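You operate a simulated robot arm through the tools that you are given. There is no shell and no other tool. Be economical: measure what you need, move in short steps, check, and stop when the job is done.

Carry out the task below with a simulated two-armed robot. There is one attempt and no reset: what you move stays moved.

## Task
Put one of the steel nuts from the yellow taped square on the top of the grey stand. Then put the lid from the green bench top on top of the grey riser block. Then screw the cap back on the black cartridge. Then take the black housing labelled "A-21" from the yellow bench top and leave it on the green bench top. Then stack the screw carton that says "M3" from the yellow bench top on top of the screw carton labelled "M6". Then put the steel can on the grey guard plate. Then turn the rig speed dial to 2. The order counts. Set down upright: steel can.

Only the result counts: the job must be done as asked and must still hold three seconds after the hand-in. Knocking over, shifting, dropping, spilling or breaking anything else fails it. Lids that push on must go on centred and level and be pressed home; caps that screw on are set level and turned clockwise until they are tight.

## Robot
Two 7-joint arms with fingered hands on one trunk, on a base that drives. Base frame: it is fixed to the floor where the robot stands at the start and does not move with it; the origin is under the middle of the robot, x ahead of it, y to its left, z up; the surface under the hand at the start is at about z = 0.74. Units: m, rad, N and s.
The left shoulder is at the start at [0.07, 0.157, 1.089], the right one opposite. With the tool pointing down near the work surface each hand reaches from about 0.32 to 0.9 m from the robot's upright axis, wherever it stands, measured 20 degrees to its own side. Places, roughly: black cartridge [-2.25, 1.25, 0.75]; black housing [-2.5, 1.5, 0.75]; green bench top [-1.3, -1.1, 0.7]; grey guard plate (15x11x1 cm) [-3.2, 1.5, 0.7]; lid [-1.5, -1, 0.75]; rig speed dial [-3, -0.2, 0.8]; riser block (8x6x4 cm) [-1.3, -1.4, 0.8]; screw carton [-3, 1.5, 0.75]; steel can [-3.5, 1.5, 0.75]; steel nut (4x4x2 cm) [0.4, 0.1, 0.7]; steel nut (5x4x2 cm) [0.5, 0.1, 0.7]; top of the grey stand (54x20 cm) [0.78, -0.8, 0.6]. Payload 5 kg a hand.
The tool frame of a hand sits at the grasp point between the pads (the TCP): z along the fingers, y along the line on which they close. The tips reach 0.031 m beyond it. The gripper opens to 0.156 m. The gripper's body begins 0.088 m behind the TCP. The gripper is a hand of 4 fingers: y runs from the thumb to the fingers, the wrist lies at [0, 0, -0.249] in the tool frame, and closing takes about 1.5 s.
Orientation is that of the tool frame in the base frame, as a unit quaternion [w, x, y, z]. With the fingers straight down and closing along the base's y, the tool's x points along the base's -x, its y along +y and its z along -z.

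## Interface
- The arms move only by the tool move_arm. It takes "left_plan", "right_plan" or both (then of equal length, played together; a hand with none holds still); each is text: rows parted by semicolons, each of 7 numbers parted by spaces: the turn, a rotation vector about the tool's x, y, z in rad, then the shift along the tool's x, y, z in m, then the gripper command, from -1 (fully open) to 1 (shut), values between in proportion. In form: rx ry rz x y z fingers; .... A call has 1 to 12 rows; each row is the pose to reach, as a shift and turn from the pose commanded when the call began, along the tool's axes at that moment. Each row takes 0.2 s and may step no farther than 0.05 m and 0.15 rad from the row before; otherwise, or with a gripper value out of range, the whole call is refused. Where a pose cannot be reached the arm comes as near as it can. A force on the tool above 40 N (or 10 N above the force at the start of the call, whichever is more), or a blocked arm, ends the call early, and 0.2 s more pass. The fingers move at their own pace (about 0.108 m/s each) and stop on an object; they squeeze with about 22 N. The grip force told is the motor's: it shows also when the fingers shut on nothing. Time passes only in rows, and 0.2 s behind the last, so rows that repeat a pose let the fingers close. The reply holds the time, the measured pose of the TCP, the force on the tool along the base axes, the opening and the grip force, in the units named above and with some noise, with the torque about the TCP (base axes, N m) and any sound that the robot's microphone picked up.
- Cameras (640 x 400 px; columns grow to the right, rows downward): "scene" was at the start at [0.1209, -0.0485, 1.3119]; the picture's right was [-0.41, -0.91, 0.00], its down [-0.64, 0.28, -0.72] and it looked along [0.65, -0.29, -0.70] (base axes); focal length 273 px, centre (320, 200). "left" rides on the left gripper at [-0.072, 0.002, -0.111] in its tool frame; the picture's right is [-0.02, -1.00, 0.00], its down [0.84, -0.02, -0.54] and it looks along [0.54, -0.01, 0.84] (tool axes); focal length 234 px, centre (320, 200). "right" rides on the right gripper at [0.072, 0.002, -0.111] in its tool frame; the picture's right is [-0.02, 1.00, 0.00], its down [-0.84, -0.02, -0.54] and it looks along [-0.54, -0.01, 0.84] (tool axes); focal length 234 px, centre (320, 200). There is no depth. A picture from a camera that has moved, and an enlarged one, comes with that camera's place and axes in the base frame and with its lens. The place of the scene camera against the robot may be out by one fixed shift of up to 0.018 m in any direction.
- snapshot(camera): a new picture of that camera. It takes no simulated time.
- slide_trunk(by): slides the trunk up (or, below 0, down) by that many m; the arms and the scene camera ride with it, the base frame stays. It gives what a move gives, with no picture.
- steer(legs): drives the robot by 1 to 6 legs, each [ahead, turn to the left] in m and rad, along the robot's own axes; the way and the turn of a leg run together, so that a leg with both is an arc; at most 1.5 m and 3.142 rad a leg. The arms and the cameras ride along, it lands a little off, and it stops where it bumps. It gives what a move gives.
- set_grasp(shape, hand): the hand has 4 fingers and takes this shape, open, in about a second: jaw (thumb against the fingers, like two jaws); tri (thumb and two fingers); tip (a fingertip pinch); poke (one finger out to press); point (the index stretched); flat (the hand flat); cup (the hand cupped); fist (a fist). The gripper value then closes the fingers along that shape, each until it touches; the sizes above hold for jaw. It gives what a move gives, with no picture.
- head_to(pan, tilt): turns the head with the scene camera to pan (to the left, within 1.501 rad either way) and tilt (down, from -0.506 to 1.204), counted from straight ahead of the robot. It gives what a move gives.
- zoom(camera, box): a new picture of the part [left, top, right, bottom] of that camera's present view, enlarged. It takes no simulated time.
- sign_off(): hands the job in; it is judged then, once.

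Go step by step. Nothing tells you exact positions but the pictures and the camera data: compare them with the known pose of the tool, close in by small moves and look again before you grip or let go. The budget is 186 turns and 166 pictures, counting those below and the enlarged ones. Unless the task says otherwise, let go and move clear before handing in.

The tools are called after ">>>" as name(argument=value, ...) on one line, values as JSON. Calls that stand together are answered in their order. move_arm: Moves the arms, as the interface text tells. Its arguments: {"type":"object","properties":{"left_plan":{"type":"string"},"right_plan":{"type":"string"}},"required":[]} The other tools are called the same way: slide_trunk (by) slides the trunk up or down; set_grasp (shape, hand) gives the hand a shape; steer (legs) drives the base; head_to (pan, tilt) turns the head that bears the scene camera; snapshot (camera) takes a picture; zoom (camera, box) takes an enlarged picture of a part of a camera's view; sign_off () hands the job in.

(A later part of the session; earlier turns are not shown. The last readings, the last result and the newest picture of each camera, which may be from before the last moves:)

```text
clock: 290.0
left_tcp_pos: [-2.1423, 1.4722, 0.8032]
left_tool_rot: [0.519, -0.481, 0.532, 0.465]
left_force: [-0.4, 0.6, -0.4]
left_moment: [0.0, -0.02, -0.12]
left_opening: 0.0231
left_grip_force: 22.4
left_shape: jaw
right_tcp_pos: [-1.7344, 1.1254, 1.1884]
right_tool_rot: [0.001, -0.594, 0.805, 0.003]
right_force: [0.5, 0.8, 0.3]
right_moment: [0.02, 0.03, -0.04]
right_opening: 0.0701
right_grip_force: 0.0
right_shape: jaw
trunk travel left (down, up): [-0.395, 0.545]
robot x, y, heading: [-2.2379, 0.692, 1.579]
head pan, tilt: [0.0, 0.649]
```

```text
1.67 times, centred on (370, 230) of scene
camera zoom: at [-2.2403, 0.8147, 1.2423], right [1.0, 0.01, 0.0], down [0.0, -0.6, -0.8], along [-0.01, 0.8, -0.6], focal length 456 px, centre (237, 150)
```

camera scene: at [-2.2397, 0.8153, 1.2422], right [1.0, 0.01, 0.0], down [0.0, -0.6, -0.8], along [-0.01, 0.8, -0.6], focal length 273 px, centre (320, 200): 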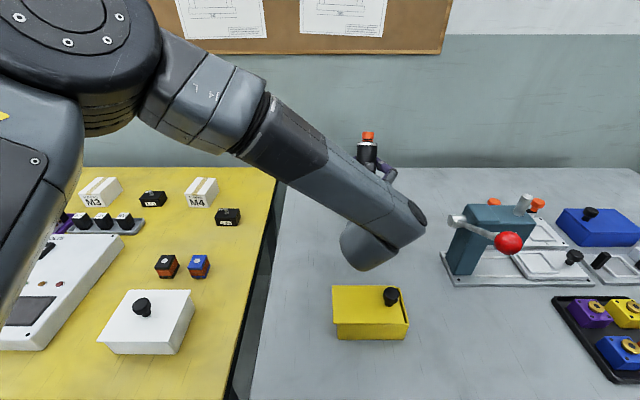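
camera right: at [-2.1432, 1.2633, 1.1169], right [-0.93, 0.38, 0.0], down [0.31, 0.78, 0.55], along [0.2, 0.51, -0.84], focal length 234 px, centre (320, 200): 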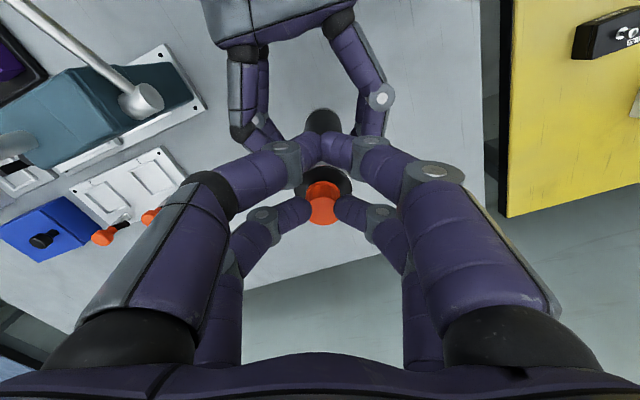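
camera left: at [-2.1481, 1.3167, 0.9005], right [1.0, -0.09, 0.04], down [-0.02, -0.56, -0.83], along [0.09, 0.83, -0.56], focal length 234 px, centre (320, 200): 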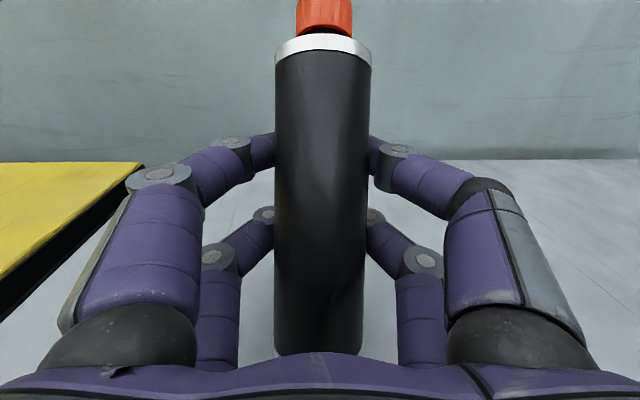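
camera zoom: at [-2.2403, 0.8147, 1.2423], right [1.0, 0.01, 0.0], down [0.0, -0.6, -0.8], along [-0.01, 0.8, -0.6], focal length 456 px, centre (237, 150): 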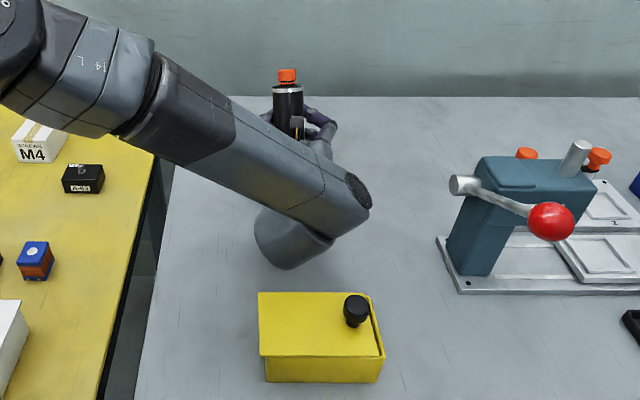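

>>> snapshot(camera="left")

>>> zoom(camera="scene", box=[350, 120, 410, 180])

```text
30 pictures are left
camera left: at [-2.1569, 1.3643, 0.8772], right [0.99, -0.1, 0.03], down [-0.04, -0.57, -0.82], along [0.1, 0.82, -0.57], focal length 234 px, centre (320, 200)
```

left: 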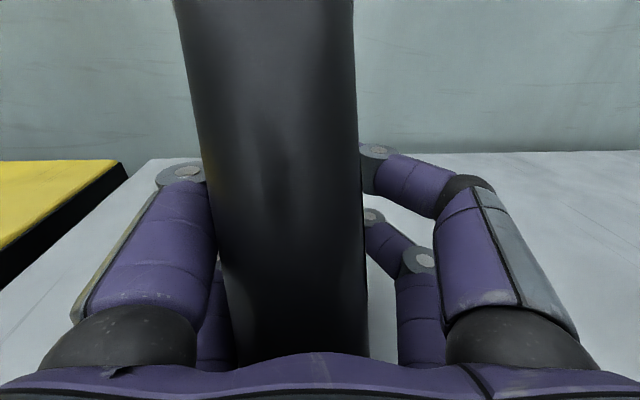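

```text
6.67 times, centred on (380, 150) of scene
camera zoom: at [-2.2403, 0.8147, 1.2423], right [1.0, 0.01, 0.0], down [0.0, -0.6, -0.8], along [-0.01, 0.8, -0.6], focal length 1823 px, centre (-80, 533)
```

zoom: 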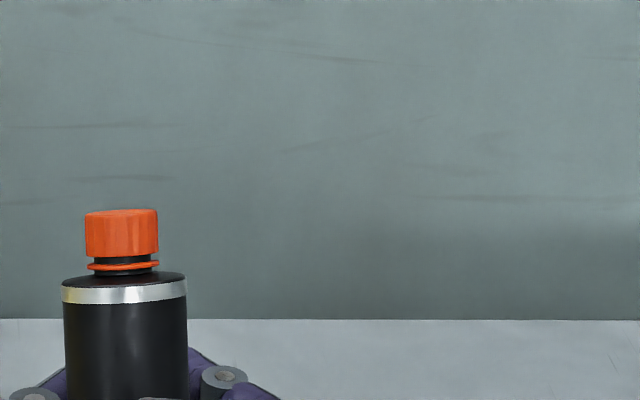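

The cartridge stands leaning ~20° away, caged between palm and fingertips. I'll slide the closed hand up along it and pull gently toward me to right it.

>>> move_arm(left_plan="0 0 0 -0.015 0 0 1;0 0 0 -0.03 0 0 1;0 0 0 -0.045 0 0 1;0 0 0 -0.045 0 -0.01 1;0 0 0 -0.045 0 -0.02 1;0 0 0 -0.045 0 -0.03 1")

>>> zoom(camera="scene", box=[320, 110, 420, 190])

```text
clock: 291.4
left_tcp_pos: [-2.1465, 1.4426, 0.8501]
left_tool_rot: [0.519, -0.481, 0.531, 0.466]
left_force: [1.0, 0.5, -1.0]
left_moment: [0.01, -0.01, 0.0]
left_opening: 0.0231
left_grip_force: 22.4
left_shape: jaw
right_tcp_pos: [-1.7349, 1.1248, 1.1874]
right_tool_rot: [0.0, -0.593, 0.805, 0.002]
right_force: [-0.4, 0.0, -0.6]
right_moment: [0.02, -0.01, -0.01]
right_opening: 0.0701
right_grip_force: 0.1
right_shape: jaw
trunk travel left (down, up): [-0.395, 0.545]
robot x, y, heading: [-2.2372, 0.6931, 1.583]
head pan, tilt: [0.0, 0.649]
```

```text
5.00 times, centred on (370, 150) of scene
camera zoom: at [-2.2406, 0.8149, 1.2423], right [1.0, 0.01, 0.0], down [0.0, -0.6, -0.8], along [-0.01, 0.8, -0.6], focal length 1367 px, centre (70, 450)
```

zoom: 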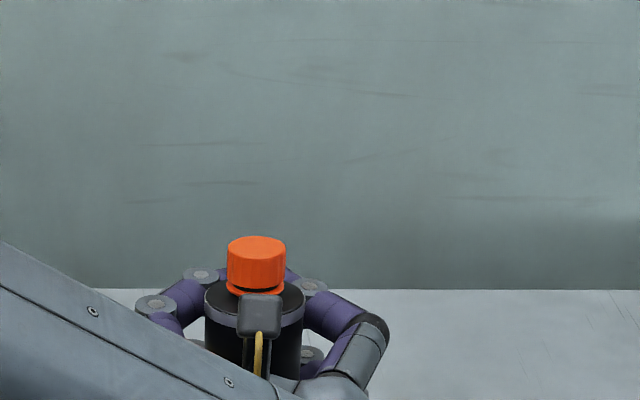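

It now stands upright. Open the fingers slowly and check.

>>> move_arm(left_plan="0 0 0 0 0 0 0.8;0 0 0 0 0 0 0.6;0 0 0 0 0 0 0.4;0 0 0 0 0 0 0.2;0 0 0 0 0 0 0;0 0 0 0 0 0 -0.1;0 0 0 0 0 0 -0.1")

>>> snapshot(camera="left")

```text
clock: 293.0
left_tcp_pos: [-2.1447, 1.4419, 0.8492]
left_tool_rot: [0.519, -0.481, 0.532, 0.465]
left_force: [0.3, -0.7, -0.3]
left_moment: [0.01, -0.01, 0.0]
left_opening: 0.085
left_grip_force: 0.1
left_shape: jaw
right_tcp_pos: [-1.7348, 1.1256, 1.1869]
right_tool_rot: [0.0, -0.593, 0.805, 0.002]
right_force: [0.5, -0.8, 0.8]
right_moment: [-0.02, -0.04, -0.01]
right_opening: 0.07
right_grip_force: 0.1
right_shape: jaw
trunk travel left (down, up): [-0.395, 0.545]
robot x, y, heading: [-2.2367, 0.6956, 1.583]
head pan, tilt: [0.0, 0.649]
```

```text
27 pictures are left
camera left: at [-2.1597, 1.3339, 0.9236], right [0.99, -0.1, 0.03], down [-0.04, -0.57, -0.82], along [0.1, 0.82, -0.57], focal length 234 px, centre (320, 200)
```

left: 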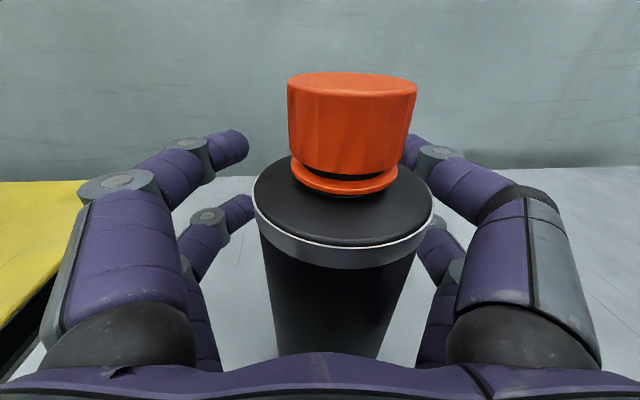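

The cartridge stands upright with the cap screwed on. I'll raise the left hand straight up off it, then return it to pointing down.

>>> move_arm(left_plan="0 0 0 -0.045 0 0 -0.1;0 0 0 -0.09 0 0 -0.1;0 0 0 -0.135 0 0 -0.1;0 0 0 -0.17 0 -0.01 -0.1;0 0 0 -0.19 0 -0.05 -0.1;0 0 0 -0.2 0 -0.095 -0.1;0 0 0 -0.2 0 -0.14 -0.1;0 0.14 0 -0.2 0.02 -0.17 -0.1;0 0.28 0 -0.2 0.04 -0.19 -0.1;0 0.42 0 -0.2 0.06 -0.21 -0.1;0 0.56 0 -0.2 0.08 -0.23 -0.1;0 0.7 0 -0.2 0.1 -0.25 -0.1")

>>> move_arm(left_plan="0 0.14 0 0 0 0 -0.1;0 0.28 0 0 0 0 -0.1;0 0.42 0 0 0 0 -0.1;0 0.56 0 0 0 0 -0.1;0 0.7 0 0 0 0 -0.1;0 0.82 0 0 0 0 -0.1")

>>> snapshot(camera="scene")

```text
clock: 295.6
left_tcp_pos: [-2.2759, 1.2116, 1.0559]
left_tool_rot: [0.305, -0.612, 0.678, 0.272]
left_force: [0.2, -0.3, 0.6]
left_moment: [-0.01, -0.02, 0.0]
left_opening: 0.0852
left_grip_force: 0.1
left_shape: jaw
right_tcp_pos: [-1.7356, 1.126, 1.1876]
right_tool_rot: [0.0, -0.593, 0.805, 0.003]
right_force: [0.0, 0.6, -0.4]
right_moment: [0.0, -0.04, 0.0]
right_opening: 0.0701
right_grip_force: 0.0
right_shape: jaw
trunk travel left (down, up): [-0.395, 0.545]
robot x, y, heading: [-2.236, 0.6931, 1.575]
head pan, tilt: [0.0, 0.649]
```

```text
clock: 297.0
left_tcp_pos: [-2.2727, 1.2107, 1.0551]
left_tool_rot: [0.009, -0.669, 0.743, 0.004]
left_force: [-1.5, 0.4, -0.6]
left_moment: [-0.01, 0.03, -0.02]
left_opening: 0.0854
left_grip_force: 0.1
left_shape: jaw
right_tcp_pos: [-1.734, 1.126, 1.1883]
right_tool_rot: [-0.001, -0.593, 0.805, 0.002]
right_force: [0.1, 0.3, -0.7]
right_moment: [0.04, 0.01, -0.02]
right_opening: 0.07
right_grip_force: 0.1
right_shape: jaw
trunk travel left (down, up): [-0.395, 0.545]
robot x, y, heading: [-2.2371, 0.6923, 1.58]
head pan, tilt: [0.0, 0.649]
```

```text
26 pictures are left
camera scene: at [-2.2402, 0.8152, 1.2422], right [1.0, 0.01, 0.0], down [0.0, -0.6, -0.8], along [-0.01, 0.8, -0.6], focal length 273 px, centre (320, 200)
```

scene: 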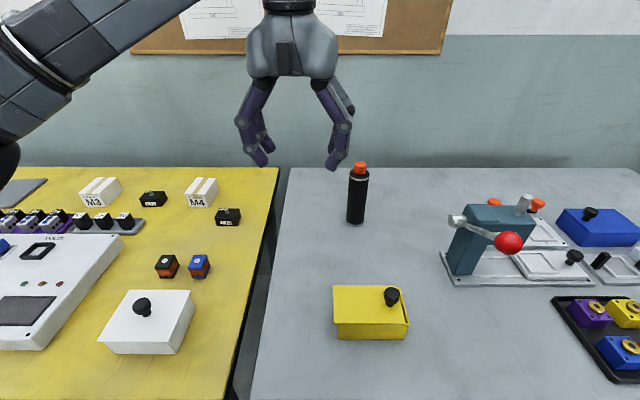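

The cartridge stands with its cap on. Next the black housing: zoom on the two black boxes and the cartons.

>>> zoom(camera="scene", box=[60, 160, 280, 290])

```text
2.91 times, centred on (170, 225) of scene
camera zoom: at [-2.2402, 0.8152, 1.2422], right [1.0, 0.01, 0.0], down [0.0, -0.6, -0.8], along [-0.01, 0.8, -0.6], focal length 795 px, centre (756, 127)
```

zoom: 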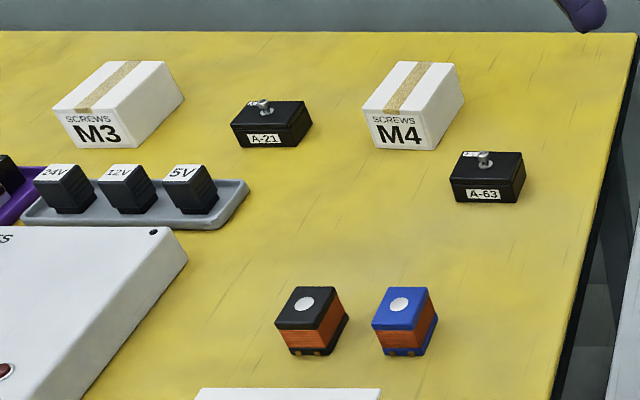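

A-21 is the rear black box, at about (-2.74, 1.46). I'll shift the robot about 0.35 m west to get it in front of the left arm.

>>> steer(legs=[[-0.13, 0], [0, 1.565], [0.35, 0], [0, -1.571], [0.13, 0]])

>>> snapshot(camera="left")

```text
clock: 308.6
left_tcp_pos: [-2.5778, 1.2149, 1.0553]
left_tool_rot: [0.01, -0.652, 0.758, 0.005]
left_force: [0.7, 0.8, -0.6]
left_moment: [0.0, 0.02, 0.01]
left_opening: 0.0853
left_grip_force: 0.1
left_shape: jaw
right_tcp_pos: [-2.0457, 1.1038, 1.1875]
right_tool_rot: [-0.001, -0.575, 0.818, 0.002]
right_force: [-0.2, 0.0, -0.2]
right_moment: [-0.04, -0.01, -0.02]
right_opening: 0.0702
right_grip_force: 0.0
right_shape: jaw
trunk travel left (down, up): [-0.395, 0.545]
robot x, y, heading: [-2.5656, 0.6918, 1.533]
head pan, tilt: [0.0, 0.649]
```

```text
24 pictures are left
camera left: at [-2.5712, 1.2827, 1.1669], right [0.99, -0.13, 0.01], down [-0.11, -0.84, 0.53], along [-0.06, -0.52, -0.85], focal length 234 px, centre (320, 200)
```

left: 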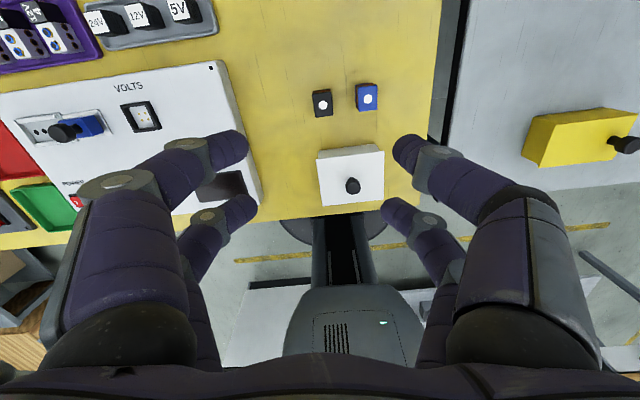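

>>> move_arm(left_plan="0 0 -0.02 -0.0269 0.0274 0.005 -0.1;0 0 -0.05 -0.0538 0.0548 0.015 -0.1;0 0 -0.08 -0.0807 0.0822 0.035 -0.1;0 0 -0.1 -0.1076 0.1096 0.06 -0.1;0 0 -0.12 -0.1345 0.137 0.085 -0.1;0 0 -0.14 -0.1614 0.1644 0.11 -0.1;0 0 -0.15 -0.188 0.192 0.135 -0.1;0 0 -0.15 -0.188 0.192 0.155 -0.1")

>>> snapshot(camera="left")

```text
clock: 310.4
left_tcp_pos: [-2.741, 1.4324, 0.9031]
left_tool_rot: [0.01, -0.707, 0.708, 0.005]
left_force: [-0.4, 0.0, 0.4]
left_moment: [0.01, -0.01, 0.0]
left_opening: 0.0855
left_grip_force: 0.1
left_shape: jaw
right_tcp_pos: [-2.046, 1.1026, 1.1879]
right_tool_rot: [0.001, -0.575, 0.818, 0.003]
right_force: [-0.2, 0.7, 0.3]
right_moment: [0.02, 0.01, 0.01]
right_opening: 0.0702
right_grip_force: 0.0
right_shape: jaw
trunk travel left (down, up): [-0.395, 0.545]
robot x, y, heading: [-2.5657, 0.6943, 1.53]
head pan, tilt: [0.0, 0.649]
```

```text
23 pictures are left
camera left: at [-2.7434, 1.5019, 1.014], right [1.0, 0.02, 0.01], down [0.02, -0.85, 0.53], along [0.02, -0.53, -0.85], focal length 234 px, centre (320, 200)
```

left: 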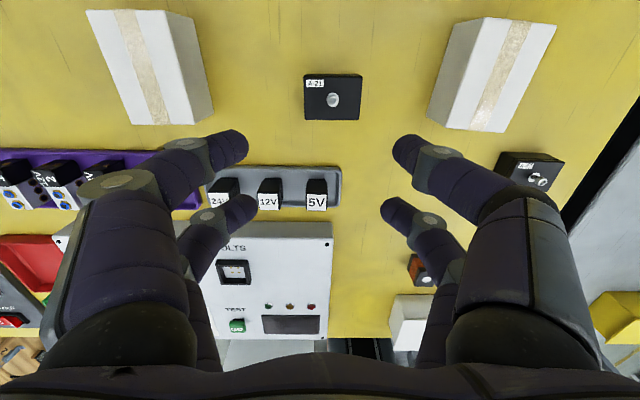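

A-21 is at (-2.730, 1.467). I'll tilt the hand slightly forward for reach, go down around it, and close.

>>> move_arm(left_plan="0 -0.07 0 -0.012 -0.006 0.02 -0.1;0 -0.14 0 -0.024 -0.0115 0.05 -0.1;0 -0.2 0 -0.028 -0.0115 0.08 -0.1;0 -0.2 0 -0.028 -0.0115 0.105 -0.1;0 -0.2 0 -0.028 -0.0115 0.119 -0.1;0 -0.2 0 -0.028 -0.0115 0.119 0")

>>> snapshot(camera="left")

```text
clock: 311.8
left_tcp_pos: [-2.7273, 1.463, 0.7852]
left_tool_rot: [-0.081, 0.703, -0.703, -0.075]
left_force: [-0.3, -0.9, -0.8]
left_moment: [-0.01, -0.01, 0.0]
left_opening: 0.0788
left_grip_force: 0.1
left_shape: jaw
right_tcp_pos: [-2.0464, 1.1027, 1.1872]
right_tool_rot: [0.0, -0.575, 0.818, 0.002]
right_force: [-0.2, -0.2, -0.7]
right_moment: [0.02, 0.01, 0.0]
right_opening: 0.0702
right_grip_force: 0.1
right_shape: jaw
trunk travel left (down, up): [-0.395, 0.545]
robot x, y, heading: [-2.5695, 0.6958, 1.534]
head pan, tilt: [0.0, 0.649]
```

```text
22 pictures are left
camera left: at [-2.73, 1.5085, 0.9087], right [1.0, 0.02, 0.01], down [0.02, -0.94, 0.35], along [0.02, -0.35, -0.94], focal length 234 px, centre (320, 200)
```

left: 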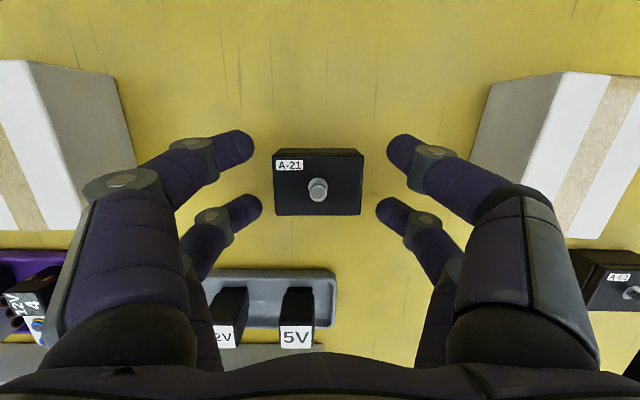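

Well centred. Close and lift.

>>> move_arm(left_plan="0 0 0 0 0 0.003 0.1;0 0 0 0 0 0.003 0.2;0 0 0 0 0 0.003 0.35;0 0 0 0 0 0.003 0.6;0 0 0 0 0 0.003 0.9;0 0 0 0 0 0.003 1;0 0 0 0 0 0.003 1;0 0 0 0 0 -0.02 1;0 0 0 0 0 -0.06 1;0 0 0 0.02 0 -0.1 1;0 0 0 0.05 0 -0.13 1;0 0 0 0.09 0 -0.15 1")

>>> snapshot(camera="left")

```text
clock: 314.4
left_tcp_pos: [-2.7273, 1.3401, 0.9117]
left_tool_rot: [0.081, -0.702, 0.704, 0.076]
left_force: [0.8, 0.2, 1.9]
left_moment: [-0.12, -0.18, -0.06]
left_opening: 0.0252
left_grip_force: 22.0
left_shape: jaw
right_tcp_pos: [-2.046, 1.1011, 1.19]
right_tool_rot: [0.001, -0.574, 0.819, 0.003]
right_force: [0.0, -0.6, -0.2]
right_moment: [-0.02, -0.03, 0.0]
right_opening: 0.0699
right_grip_force: 0.1
right_shape: jaw
trunk travel left (down, up): [-0.395, 0.545]
robot x, y, heading: [-2.5695, 0.6914, 1.534]
head pan, tilt: [0.0, 0.649]
```

```text
21 pictures are left
camera left: at [-2.73, 1.3853, 1.0352], right [1.0, 0.02, 0.01], down [0.02, -0.94, 0.35], along [0.02, -0.35, -0.94], focal length 234 px, centre (320, 200)
```

left: 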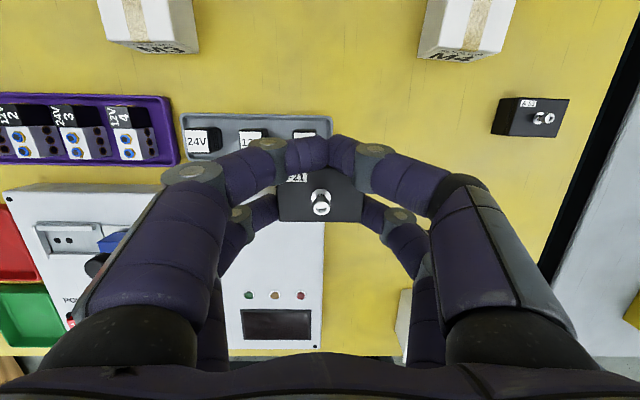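

A-21 is held. Raise it and drive around to the east side of the green bench.

>>> move_arm(left_plan="0 0 0 0.01 0 -0.045 1;0 0 0 0.02 0 -0.09 1;0 0 0 0.04 0 -0.13 1;0 0 0 0.07 0 -0.16 1")

>>> steer(legs=[[-0.22, 0], [0, -1.534], [1.45, 0], [0.8, 0], [0, -1.571], [1.2, 0]])

>>> steer(legs=[[0, -1.571]])

>>> head_to(pan=0, tilt=0.75)

>>> snapshot(camera="scene")

```text
clock: 315.4
left_tcp_pos: [-2.7299, 1.2379, 1.0546]
left_tool_rot: [-0.082, 0.703, -0.702, -0.076]
left_force: [0.7, -1.0, 1.6]
left_moment: [-0.03, -0.14, 0.01]
left_opening: 0.025
left_grip_force: 21.5
left_shape: jaw
right_tcp_pos: [-2.0458, 1.1016, 1.1896]
right_tool_rot: [0.001, -0.575, 0.818, 0.003]
right_force: [0.1, -0.3, -0.1]
right_moment: [0.06, -0.05, -0.04]
right_opening: 0.0703
right_grip_force: 0.0
right_shape: jaw
trunk travel left (down, up): [-0.395, 0.545]
robot x, y, heading: [-2.5662, 0.6943, 1.537]
head pan, tilt: [0.0, 0.649]
```

```text
clock: 341.2
left_tcp_pos: [-0.1734, -1.2677, 1.0542]
left_tool_rot: [0.076, 0.69, 0.716, -0.079]
left_force: [-0.1, -1.6, 1.0]
left_moment: [-0.31, 0.04, 0.05]
left_opening: 0.025
left_grip_force: 21.5
left_shape: jaw
right_tcp_pos: [-0.8616, -1.1574, 1.1875]
right_tool_rot: [0.002, 0.807, 0.591, -0.001]
right_force: [0.5, -0.1, -0.4]
right_moment: [0.01, 0.01, -0.01]
right_opening: 0.0701
right_grip_force: 0.1
right_shape: jaw
trunk travel left (down, up): [-0.395, 0.545]
robot x, y, heading: [-0.356, -0.7271, -1.571]
head pan, tilt: [0.0, 0.649]
```

```text
clock: 345.5
left_tcp_pos: [-0.9004, -0.8952, 1.0531]
left_tool_rot: [-0.004, 0.994, 0.003, -0.11]
left_force: [0.7, 0.2, -1.8]
left_moment: [-0.01, -0.35, -0.1]
left_opening: 0.0248
left_grip_force: 21.3
left_shape: jaw
right_tcp_pos: [-0.7685, -0.2113, 1.1892]
right_tool_rot: [0.001, 0.986, -0.169, -0.002]
right_force: [-0.6, 0.8, -0.7]
right_moment: [0.02, 0.0, 0.0]
right_opening: 0.0702
right_grip_force: 0.1
right_shape: jaw
trunk travel left (down, up): [-0.395, 0.545]
robot x, y, heading: [-0.3553, -0.7295, 3.118]
head pan, tilt: [0.0, 0.649]
```

```text
clock: 346.1
left_tcp_pos: [-0.9007, -0.8962, 1.053]
left_tool_rot: [-0.004, 0.994, 0.003, -0.11]
left_force: [-1.6, 0.3, 1.2]
left_moment: [0.03, 0.3, 0.09]
left_opening: 0.0246
left_grip_force: 22.1
left_shape: jaw
right_tcp_pos: [-0.768, -0.2115, 1.1895]
right_tool_rot: [0.002, 0.986, -0.169, -0.002]
right_force: [-0.1, -0.2, -0.4]
right_moment: [0.03, 0.0, -0.02]
right_opening: 0.07
right_grip_force: 0.1
right_shape: jaw
trunk travel left (down, up): [-0.395, 0.545]
robot x, y, heading: [-0.3602, -0.7303, 3.109]
head pan, tilt: [0.0, 0.75]
```

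```text
20 pictures are left
camera scene: at [-0.4941, -0.7397, 1.2337], right [0.03, 1.0, 0.0], down [0.68, -0.02, -0.73], along [-0.73, 0.02, -0.68], focal length 273 px, centre (320, 200)
```

scene: 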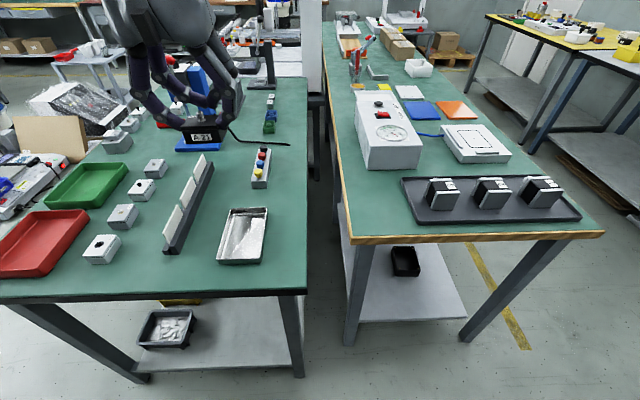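

A free spot on the green bench lies between the card rack, button block and tray, around (-1.05, -1.0). Move the housing above it and look with the hand camera.

>>> move_arm(left_plan="0 0 0 -0.04 0.026 0.009 1;0 0 0 -0.08 0.052 0.018 1;0 0 0 -0.12 0.078 0.027 1;0 0 0 -0.16 0.104 0.036 1;0 0 0 -0.151 0.104 0.078 1;0 0 0 -0.142 0.104 0.12 1;0 0 0 -0.133 0.104 0.162 1;0 0 0 -0.128 0.104 0.185 1")

>>> snapshot(camera="scene")

>>> snapshot(camera="left")

```text
clock: 347.9
left_tcp_pos: [-1.0674, -0.9966, 0.8989]
left_tool_rot: [-0.003, 0.994, 0.003, -0.111]
left_force: [-1.5, 0.3, 0.1]
left_moment: [0.01, 0.36, 0.07]
left_opening: 0.0248
left_grip_force: 21.8
left_shape: jaw
right_tcp_pos: [-0.7692, -0.212, 1.1887]
right_tool_rot: [0.002, 0.986, -0.169, -0.002]
right_force: [-0.5, 0.4, 0.0]
right_moment: [0.01, -0.01, 0.01]
right_opening: 0.0702
right_grip_force: 0.0
right_shape: jaw
trunk travel left (down, up): [-0.395, 0.545]
robot x, y, heading: [-0.3537, -0.7302, 3.108]
head pan, tilt: [0.0, 0.75]
```

```text
19 pictures are left
camera scene: at [-0.4944, -0.74, 1.2336], right [0.03, 1.0, 0.0], down [0.68, -0.02, -0.73], along [-0.73, 0.02, -0.68], focal length 273 px, centre (320, 200)
```

scene: 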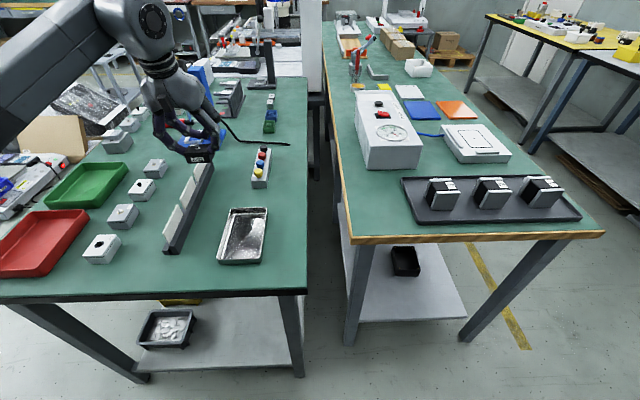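

```text
18 pictures are left
camera left: at [-1.1135, -0.9997, 1.023], right [-0.03, 1.0, 0.01], down [0.94, 0.02, 0.35], along [0.35, 0.02, -0.94], focal length 234 px, centre (320, 200)
```

left: 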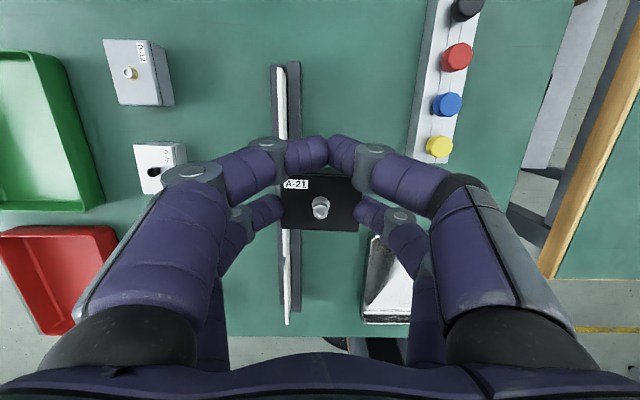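

The rack lies partly under it. Shift to (-1.005, -0.948), where there's room, then lower.

>>> move_arm(left_plan="0 0 0 0.023 -0.025 -0.005 1;0 0 0 0.0459 -0.049 -0.0103 1;0 0 0 0.055 -0.049 0.03 1;0 0 0 0.062 -0.049 0.06 1;0 0 0 0.067 -0.049 0.083 1;0 0 0 0.069 -0.049 0.092 1")

>>> snapshot(camera="left")

```text
clock: 349.3
left_tcp_pos: [-1.0188, -0.9498, 0.7965]
left_tool_rot: [-0.004, 0.994, 0.002, -0.111]
left_force: [-1.4, -0.7, 0.6]
left_moment: [0.03, 0.32, 0.09]
left_opening: 0.0251
left_grip_force: 22.3
left_shape: jaw
right_tcp_pos: [-0.7694, -0.211, 1.1885]
right_tool_rot: [0.002, 0.986, -0.169, -0.001]
right_force: [0.2, -0.5, -0.2]
right_moment: [-0.02, 0.0, 0.0]
right_opening: 0.07
right_grip_force: 0.0
right_shape: jaw
trunk travel left (down, up): [-0.395, 0.545]
robot x, y, heading: [-0.3596, -0.7287, 3.113]
head pan, tilt: [0.0, 0.75]
```

```text
17 pictures are left
camera left: at [-1.0657, -0.9521, 0.9196], right [-0.03, 1.0, 0.01], down [0.94, 0.02, 0.35], along [0.35, 0.02, -0.94], focal length 234 px, centre (320, 200)
```

left: 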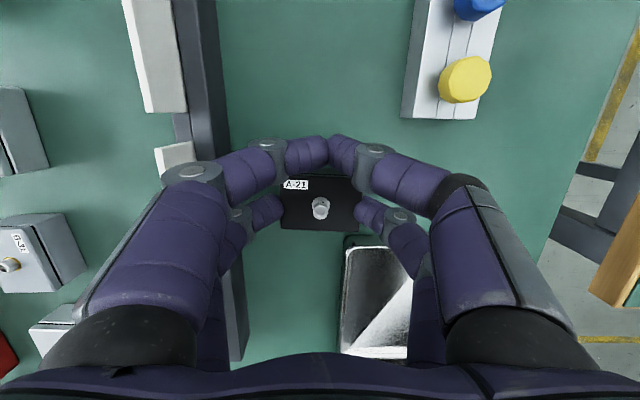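

Clear. Lower the last centimetre, release with a small opening and rise.

>>> move_arm(left_plan="0 0 0 0.001 0 0.006 1;0 0 0 0.002 0 0.011 1;0 0 0 0.003 0 0.014 1;0 0 0 0.003 0 0.013 0.8;0 0 0 0.003 0 0.012 0.6;0 0 0 0.003 0 0.012 0.4;0 0 0 0.003 0 0.012 0.2;0 0 0 0.003 0 0.012 0.1;0 0 0 -0.003 0 -0.025 0.1;0 0 0 -0.012 0 -0.07 0.1;0 0 0 -0.022 0 -0.115 0.1")

>>> snapshot(camera="left")

```text
clock: 350.2
left_tcp_pos: [-1.0209, -0.9488, 0.7905]
left_tool_rot: [-0.007, 0.993, 0.003, -0.118]
left_force: [5.2, 0.0, 15.9]
left_moment: [0.03, -0.37, -0.02]
left_opening: 0.0217
left_grip_force: 0.1
left_shape: jaw
right_tcp_pos: [-0.7674, -0.2117, 1.1885]
right_tool_rot: [0.002, 0.986, -0.169, -0.003]
right_force: [0.7, 0.1, 0.6]
right_moment: [0.04, -0.02, -0.01]
right_opening: 0.07
right_grip_force: 0.0
right_shape: jaw
trunk travel left (down, up): [-0.395, 0.545]
robot x, y, heading: [-0.3583, -0.7302, 3.116]
head pan, tilt: [0.0, 0.75]
stopped in row 4 (left hand): the force on the tool passed its limit at 41 N (the readings are from after the stop); the commanded pose is now the measured one
```

```text
16 pictures are left
camera left: at [-1.0651, -0.9527, 0.9146], right [-0.03, 1.0, 0.02], down [0.94, 0.02, 0.33], along [0.33, 0.03, -0.94], focal length 234 px, centre (320, 200)
```

left: 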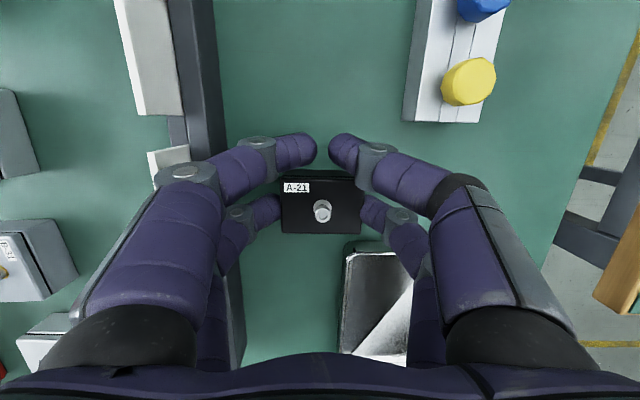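

Contact; the housing is on the bench. Open and rise.

>>> move_arm(left_plan="0 0 0 0 0 -0.001 0.6;0 0 0 0 0 -0.001 0.4;0 0 0 0 0 -0.001 0.2;0 0 0 0 0 -0.001 0.05;0 0 0 0 0 -0.001 0.05;0 0 0 -0.006 0 -0.03 0.05;0 0 0 -0.016 0 -0.075 0.05;0 0 0 -0.026 0 -0.12 0.05;0 0 0 -0.036 0 -0.165 0.05;0 0 0 -0.036 0 -0.21 0.05;0 0 0 0.01 0 -0.225 0.05")

>>> snapshot(camera="left")

```text
clock: 352.6
left_tcp_pos: [-0.9585, -0.9513, 1.0058]
left_tool_rot: [-0.006, 0.993, 0.004, -0.116]
left_force: [0.4, -0.7, 0.1]
left_moment: [0.03, 0.04, 0.02]
left_opening: 0.0732
left_grip_force: 0.0
left_shape: jaw
right_tcp_pos: [-0.7672, -0.214, 1.1896]
right_tool_rot: [0.001, 0.985, -0.17, -0.003]
right_force: [0.9, 0.2, 0.3]
right_moment: [0.03, 0.05, -0.01]
right_opening: 0.0701
right_grip_force: 0.0
right_shape: jaw
trunk travel left (down, up): [-0.395, 0.545]
robot x, y, heading: [-0.3566, -0.7304, 3.11]
head pan, tilt: [0.0, 0.75]
```

```text
15 pictures are left
camera left: at [-1.0035, -0.9554, 1.1293], right [-0.03, 1.0, 0.02], down [0.94, 0.02, 0.34], along [0.34, 0.03, -0.94], focal length 234 px, centre (320, 200)
```

left: 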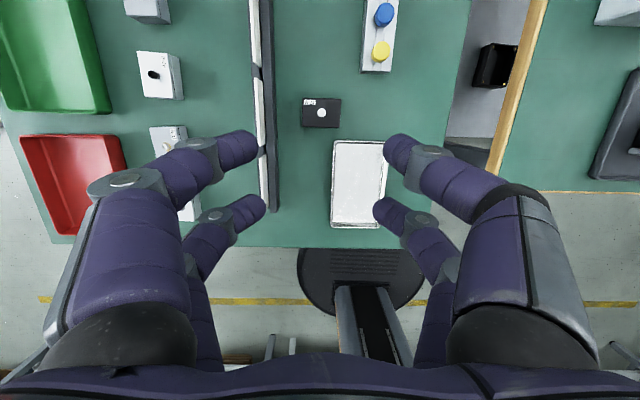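

The housing is on the green bench. Now drive back to the yellow bench, to about x = -2.96.

>>> steer(legs=[[0, -1.545], [1.22, 0], [0, 1.571], [1.4, 0], [1.2, 0], [0, -1.571]])

>>> snapshot(camera="scene")

```text
clock: 382.7
left_tcp_pos: [-3.198, 1.2494, 1.005]
left_tool_rot: [-0.085, 0.704, -0.701, -0.078]
left_force: [0.8, -0.5, 0.0]
left_moment: [0.01, 0.01, -0.02]
left_opening: 0.074
left_grip_force: 0.0
left_shape: jaw
right_tcp_pos: [-2.4579, 1.0579, 1.188]
right_tool_rot: [0.001, -0.577, 0.817, 0.002]
right_force: [0.1, -0.5, -0.2]
right_moment: [0.02, -0.02, -0.04]
right_opening: 0.07
right_grip_force: 0.1
right_shape: jaw
trunk travel left (down, up): [-0.395, 0.545]
robot x, y, heading: [-2.9801, 0.6485, 1.54]
head pan, tilt: [0.0, 0.75]
```

```text
14 pictures are left
camera scene: at [-2.9761, 0.7648, 1.2336], right [1.0, -0.03, 0.0], down [-0.02, -0.68, -0.73], along [0.02, 0.73, -0.68], focal length 273 px, centre (320, 200)
```

scene: 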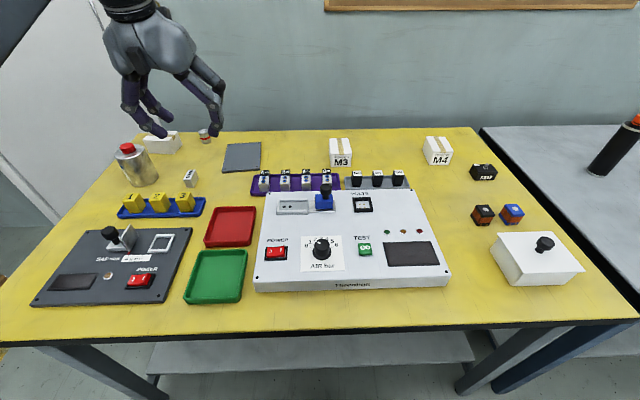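

M3 stands near the middle rear. Zoom on the left rear to find M6 and the steel can.

>>> zoom(camera="scene", box=[90, 110, 360, 215])

```text
2.37 times, centred on (225, 162) of scene
camera zoom: at [-2.9761, 0.7648, 1.2336], right [1.0, -0.03, 0.0], down [-0.02, -0.68, -0.73], along [0.02, 0.73, -0.68], focal length 648 px, centre (545, 289)
```

zoom: 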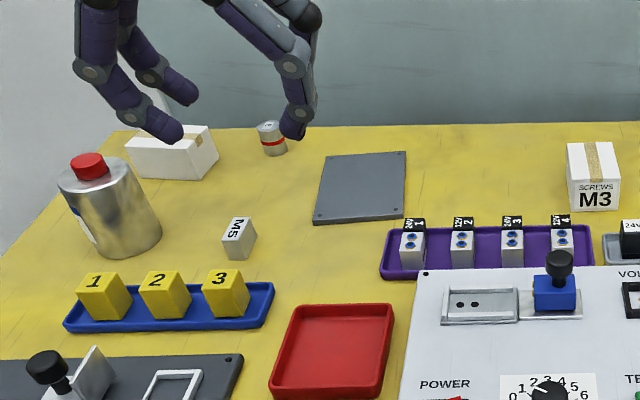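

M3 is near (-2.895, 1.48); the white carton at the far left (-3.46, 1.55) should be M6, and the steel can is at (-3.47, 1.40). I'll shift right so the left arm lines up with M3.

>>> steer(legs=[[-0.1, 0.03], [0, -1.571], [0.23, 0], [0, 1.571], [0.145, 0]])

>>> snapshot(camera="scene")

```text
clock: 393.8
left_tcp_pos: [-2.9388, 1.2918, 1.0035]
left_tool_rot: [0.087, -0.689, 0.715, 0.074]
left_force: [0.1, 0.2, -0.2]
left_moment: [-0.02, 0.02, -0.01]
left_opening: 0.0738
left_grip_force: 0.0
left_shape: jaw
right_tcp_pos: [-2.2081, 1.0705, 1.188]
right_tool_rot: [0.001, -0.56, 0.828, 0.002]
right_force: [1.3, 0.7, 0.2]
right_moment: [-0.07, 0.01, 0.0]
right_opening: 0.0702
right_grip_force: 0.0
right_shape: jaw
trunk travel left (down, up): [-0.395, 0.545]
robot x, y, heading: [-2.7422, 0.6821, 1.494]
head pan, tilt: [0.0, 0.75]
```

```text
12 pictures are left
camera scene: at [-2.7366, 0.7992, 1.2335], right [1.0, -0.08, 0.0], down [-0.05, -0.68, -0.73], along [0.06, 0.73, -0.68], focal length 273 px, centre (320, 200)
```

scene: 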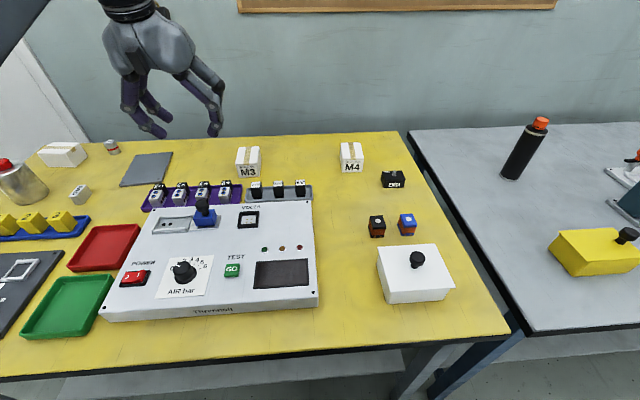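

>>> move_arm(left_plan="0 0 0 -0.03 -0.01 0.02 -0.4;0 0 0 -0.06 -0.02 0.045 -0.4;0 0 0 -0.09 -0.03 0.075 -0.4;0 0 0 -0.11 -0.0415 0.11 -0.4;0 0 0 -0.118 -0.0415 0.14 -0.4;0 0 0 -0.118 -0.0415 0.1505 -0.4")

>>> snapshot(camera="left")

```text
clock: 395.2
left_tcp_pos: [-2.8894, 1.4399, 0.8843]
left_tool_rot: [0.087, -0.69, 0.715, 0.076]
left_force: [0.1, 0.3, -0.5]
left_moment: [-0.01, 0.02, 0.03]
left_opening: 0.1087
left_grip_force: 0.0
left_shape: jaw
right_tcp_pos: [-2.2077, 1.069, 1.1882]
right_tool_rot: [0.0, -0.56, 0.829, 0.003]
right_force: [-0.3, -1.0, -0.5]
right_moment: [-0.01, 0.02, 0.01]
right_opening: 0.07
right_grip_force: 0.1
right_shape: jaw
trunk travel left (down, up): [-0.395, 0.545]
robot x, y, heading: [-2.7444, 0.6832, 1.491]
head pan, tilt: [0.0, 0.75]
```

```text
11 pictures are left
camera left: at [-2.8907, 1.4851, 1.0079], right [1.0, -0.01, 0.02], down [-0.02, -0.94, 0.34], along [0.01, -0.34, -0.94], focal length 234 px, centre (320, 200)
```

left: 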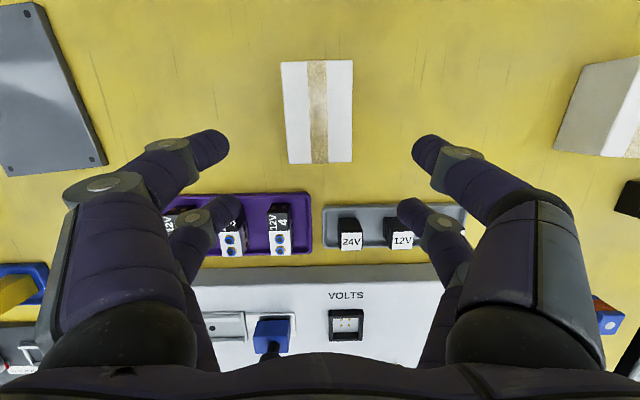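

M3 is at (-2.890, 1.487), about 58 mm wide. Descend, grip and lift.

>>> move_arm(left_plan="0 0 0 -0.006 0.001 0.04 -0.4;0 0 0 -0.0117 0.001 0.08 -0.4;0 0 0 -0.0117 0.001 0.1 -0.3;0 0 0 -0.0117 0.001 0.1 0;0 0 0 -0.0117 0.001 0.1 0.2;0 0 0 -0.0117 0.001 0.1 0.5;0 0 0 -0.0117 0.001 0.1 0.8;0 0 0 -0.0117 0.001 0.1 0.8;0 0 0 -0.01 0.001 0.08 1;0 0 0 0.0 0.001 0.04 1;0 0 0 0.02 0.001 0.0 1;0 0 0 0.05 0.001 -0.035 1")

>>> snapshot(camera="left")

```text
clock: 397.8
left_tcp_pos: [-2.8947, 1.3832, 0.9135]
left_tool_rot: [0.087, -0.69, 0.715, 0.076]
left_force: [0.3, -0.7, -3.4]
left_moment: [-0.04, -0.03, 0.01]
left_opening: 0.0528
left_grip_force: 21.7
left_shape: jaw
right_tcp_pos: [-2.2076, 1.0685, 1.188]
right_tool_rot: [0.001, -0.56, 0.828, 0.002]
right_force: [-0.3, -0.4, -0.2]
right_moment: [0.07, -0.01, 0.01]
right_opening: 0.0703
right_grip_force: 0.0
right_shape: jaw
trunk travel left (down, up): [-0.395, 0.545]
robot x, y, heading: [-2.7427, 0.6807, 1.496]
head pan, tilt: [0.0, 0.75]
```

```text
10 pictures are left
camera left: at [-2.8963, 1.4272, 1.0367], right [1.0, -0.01, 0.02], down [-0.02, -0.94, 0.34], along [0.01, -0.34, -0.94], focal length 234 px, centre (320, 200)
```

left: 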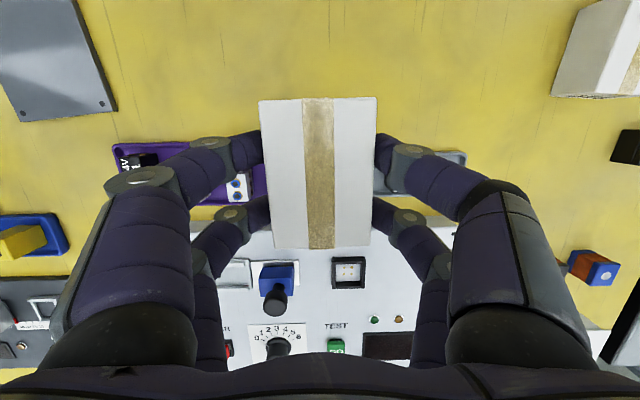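

M3 is held. Raise it, and reposition by reversing along the aisle (keeping the arms away from the left wall) to about x = -3.3.

>>> move_arm(left_plan="0 0 0 0.01 0 -0.045 1;0 0 0 0.02 0 -0.09 1;0 0 0 0.04 0 -0.12 1")

>>> steer(legs=[[-0.1, 0], [0, -1.5], [-0.56, 0], [0, 1.571], [0.115, 0]])

>>> snapshot(camera="scene")

```text
clock: 398.6
left_tcp_pos: [-2.8954, 1.3175, 1.0165]
left_tool_rot: [0.087, -0.69, 0.715, 0.075]
left_force: [0.1, -1.5, -2.8]
left_moment: [-0.04, -0.02, -0.01]
left_opening: 0.0525
left_grip_force: 21.6
left_shape: jaw
right_tcp_pos: [-2.207, 1.0684, 1.1876]
right_tool_rot: [0.001, -0.559, 0.829, 0.002]
right_force: [-0.1, -0.7, 0.6]
right_moment: [0.03, -0.02, 0.02]
right_opening: 0.0704
right_grip_force: 0.0
right_shape: jaw
trunk travel left (down, up): [-0.395, 0.545]
robot x, y, heading: [-2.7418, 0.6791, 1.495]
head pan, tilt: [0.0, 0.75]
```

```text
clock: 410.9
left_tcp_pos: [-3.5003, 1.3325, 1.0148]
left_tool_rot: [-0.084, 0.716, -0.688, -0.078]
left_force: [0.4, -0.3, -3.6]
left_moment: [-0.07, -0.02, -0.05]
left_opening: 0.0525
left_grip_force: 22.0
left_shape: jaw
right_tcp_pos: [-2.7963, 1.1365, 1.1874]
right_tool_rot: [0.0, -0.592, 0.806, 0.001]
right_force: [0.5, -0.7, -0.7]
right_moment: [-0.04, -0.02, -0.02]
right_opening: 0.0696
right_grip_force: 0.1
right_shape: jaw
trunk travel left (down, up): [-0.395, 0.545]
robot x, y, heading: [-3.2953, 0.7055, 1.567]
head pan, tilt: [0.0, 0.75]
```

```text
9 pictures are left
camera scene: at [-3.3033, 0.8262, 1.2335], right [1.0, 0.0, 0.0], down [0.0, -0.68, -0.73], along [0.0, 0.73, -0.68], focal length 273 px, centre (320, 200)
```

scene: 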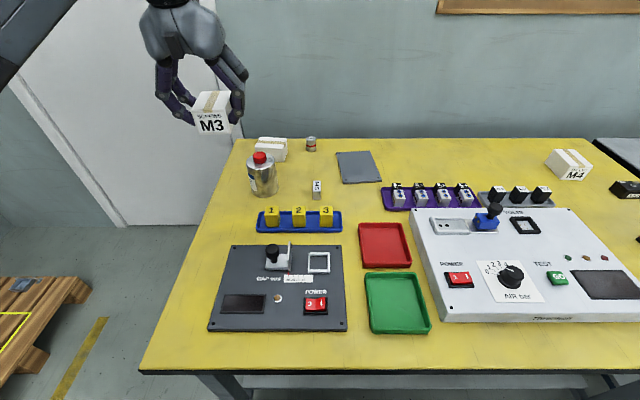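

>>> zoom(camera="scene", box=[235, 125, 390, 215])

```text
4.13 times, centred on (312, 170) of scene
camera zoom: at [-3.3033, 0.8262, 1.2335], right [1.0, 0.0, 0.0], down [0.0, -0.68, -0.73], along [0.0, 0.73, -0.68], focal length 1129 px, centre (351, 324)
```

zoom: 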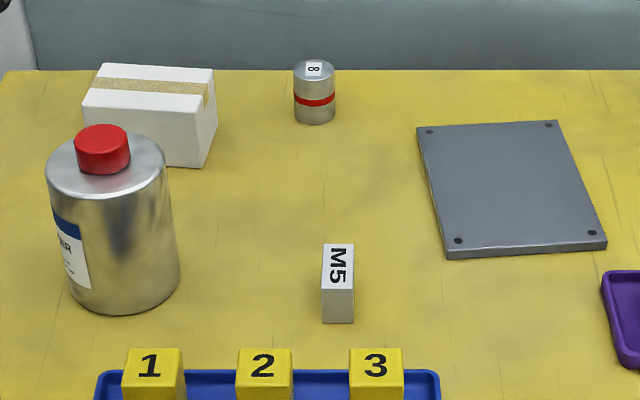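

The white carton behind the can must be M6 (its label faces sideways), top about z 0.80 at (-3.45, 1.54). I'll raise the trunk for reach and bring M3 over it at height.

>>> slide_trunk(by=0.07)

>>> move_arm(left_plan="0 0 0 -0.04 -0.013 0.01 1;0 0 0 -0.08 -0.026 0.02 1;0 0 0 -0.12 -0.039 0.03 1;0 0 0 -0.155 -0.05 0.05 1;0 0 0 -0.165 -0.0574 0.09 1;0 0 0 -0.157 -0.0574 0.13 1;0 0 0 -0.151 -0.0574 0.155 1;0 0 0 -0.151 -0.0574 0.155 1")

>>> snapshot(camera="left")

```text
clock: 412.0
left_tcp_pos: [-3.5005, 1.3328, 1.0856]
left_tool_rot: [-0.083, 0.717, -0.688, -0.078]
left_force: [0.8, 0.4, -3.0]
left_moment: [-0.02, -0.02, 0.0]
left_opening: 0.0527
left_grip_force: 22.5
left_shape: jaw
right_tcp_pos: [-2.7957, 1.1372, 1.2581]
right_tool_rot: [0.001, -0.59, 0.807, 0.001]
right_force: [-0.5, 1.0, -0.5]
right_moment: [-0.03, 0.01, 0.02]
right_opening: 0.0703
right_grip_force: 0.0
right_shape: jaw
trunk travel left (down, up): [-0.465, 0.475]
robot x, y, heading: [-3.2979, 0.7062, 1.569]
head pan, tilt: [0.0, 0.75]
```

```text
clock: 413.8
left_tcp_pos: [-3.4452, 1.5166, 0.9697]
left_tool_rot: [-0.084, 0.717, -0.688, -0.078]
left_force: [0.6, 0.6, -3.2]
left_moment: [-0.05, 0.0, 0.0]
left_opening: 0.0524
left_grip_force: 22.2
left_shape: jaw
right_tcp_pos: [-2.7948, 1.1359, 1.2582]
right_tool_rot: [0.0, -0.591, 0.807, 0.003]
right_force: [0.7, -0.6, 0.0]
right_moment: [0.02, 0.01, 0.02]
right_opening: 0.0701
right_grip_force: 0.0
right_shape: jaw
trunk travel left (down, up): [-0.465, 0.475]
robot x, y, heading: [-3.2979, 0.7102, 1.569]
head pan, tilt: [0.0, 0.75]
```

```text
7 pictures are left
camera left: at [-3.4513, 1.5607, 1.0943], right [1.0, 0.06, 0.02], down [0.05, -0.94, 0.34], along [0.04, -0.34, -0.94], focal length 234 px, centre (320, 200)
```

left: 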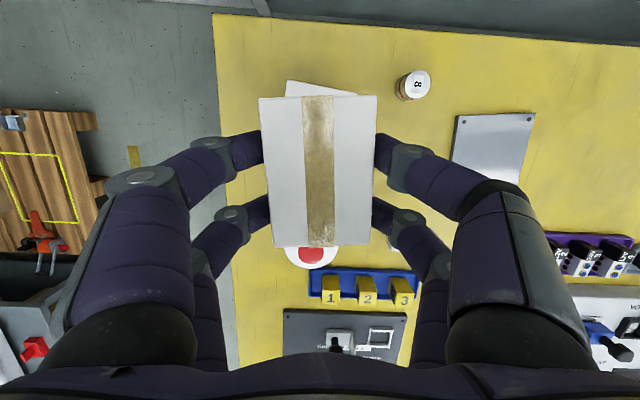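

M6's far edge is at y≈1.59, so M3 must go ~2.5 cm further. I'll inch the base forward by that and lower M3.

>>> steer(legs=[[0.025, 0]])

>>> move_arm(left_plan="0 0 0 0.007 -0.004 0.03 1;0 0 0 0.014 -0.008 0.06 1;0 0 0 0.019 -0.008 0.085 1;0 0 0 0.022 -0.008 0.097 1;0 0 0 0.0235 -0.008 0.103 1")

>>> zoom(camera="scene", box=[215, 90, 355, 210])

```text
clock: 414.6
left_tcp_pos: [-3.4459, 1.5396, 0.9715]
left_tool_rot: [-0.084, 0.717, -0.687, -0.08]
left_force: [-0.7, -0.7, -2.8]
left_moment: [-0.01, 0.03, -0.02]
left_opening: 0.0524
left_grip_force: 21.7
left_shape: jaw
right_tcp_pos: [-2.796, 1.1593, 1.2597]
right_tool_rot: [0.001, -0.59, 0.807, 0.002]
right_force: [0.2, -0.2, -1.1]
right_moment: [0.06, -0.01, -0.01]
right_opening: 0.07
right_grip_force: 0.0
right_shape: jaw
trunk travel left (down, up): [-0.465, 0.475]
robot x, y, heading: [-3.2981, 0.7332, 1.571]
head pan, tilt: [0.0, 0.75]
```

```text
clock: 415.8
left_tcp_pos: [-3.4382, 1.5422, 0.8662]
left_tool_rot: [-0.084, 0.716, -0.688, -0.079]
left_force: [-0.6, -0.9, -2.9]
left_moment: [-0.02, 0.01, 0.01]
left_opening: 0.0523
left_grip_force: 22.4
left_shape: jaw
right_tcp_pos: [-2.7965, 1.1622, 1.258]
right_tool_rot: [0.001, -0.59, 0.807, 0.001]
right_force: [0.5, 0.6, 1.0]
right_moment: [0.04, -0.04, 0.02]
right_opening: 0.0699
right_grip_force: 0.0
right_shape: jaw
trunk travel left (down, up): [-0.465, 0.475]
robot x, y, heading: [-3.3002, 0.7328, 1.569]
head pan, tilt: [0.0, 0.75]
```

```text
3.33 times, centred on (285, 150) of scene
camera zoom: at [-3.3034, 0.8506, 1.3035], right [1.0, 0.0, 0.0], down [0.0, -0.68, -0.73], along [0.0, 0.73, -0.68], focal length 911 px, centre (437, 367)
```

zoom: 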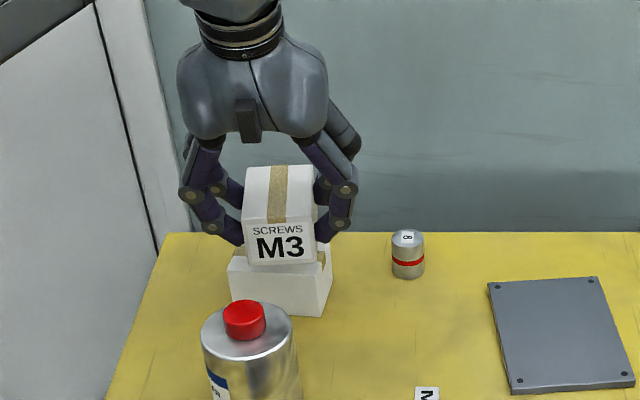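

M3 is centred above M6. Lower to contact and release.

>>> move_arm(left_plan="0 0 0 0.001 0 0.005 1;0 0 0 0.002 0 0.01 1;0 0 0 0.003 0 0.014 1;0 0 0 0.004 0 0.018 1")

```text
clock: 416.8
left_tcp_pos: [-3.4369, 1.5418, 0.8459]
left_tool_rot: [-0.084, 0.716, -0.688, -0.079]
left_force: [-0.9, 0.3, -3.4]
left_moment: [-0.05, -0.05, 0.0]
left_opening: 0.0526
left_grip_force: 22.2
left_shape: jaw
right_tcp_pos: [-2.7966, 1.1621, 1.2576]
right_tool_rot: [0.0, -0.59, 0.807, 0.003]
right_force: [0.7, 0.4, 0.3]
right_moment: [-0.01, 0.0, -0.02]
right_opening: 0.0702
right_grip_force: 0.0
right_shape: jaw
trunk travel left (down, up): [-0.465, 0.475]
robot x, y, heading: [-3.3015, 0.7282, 1.572]
head pan, tilt: [0.0, 0.75]
```

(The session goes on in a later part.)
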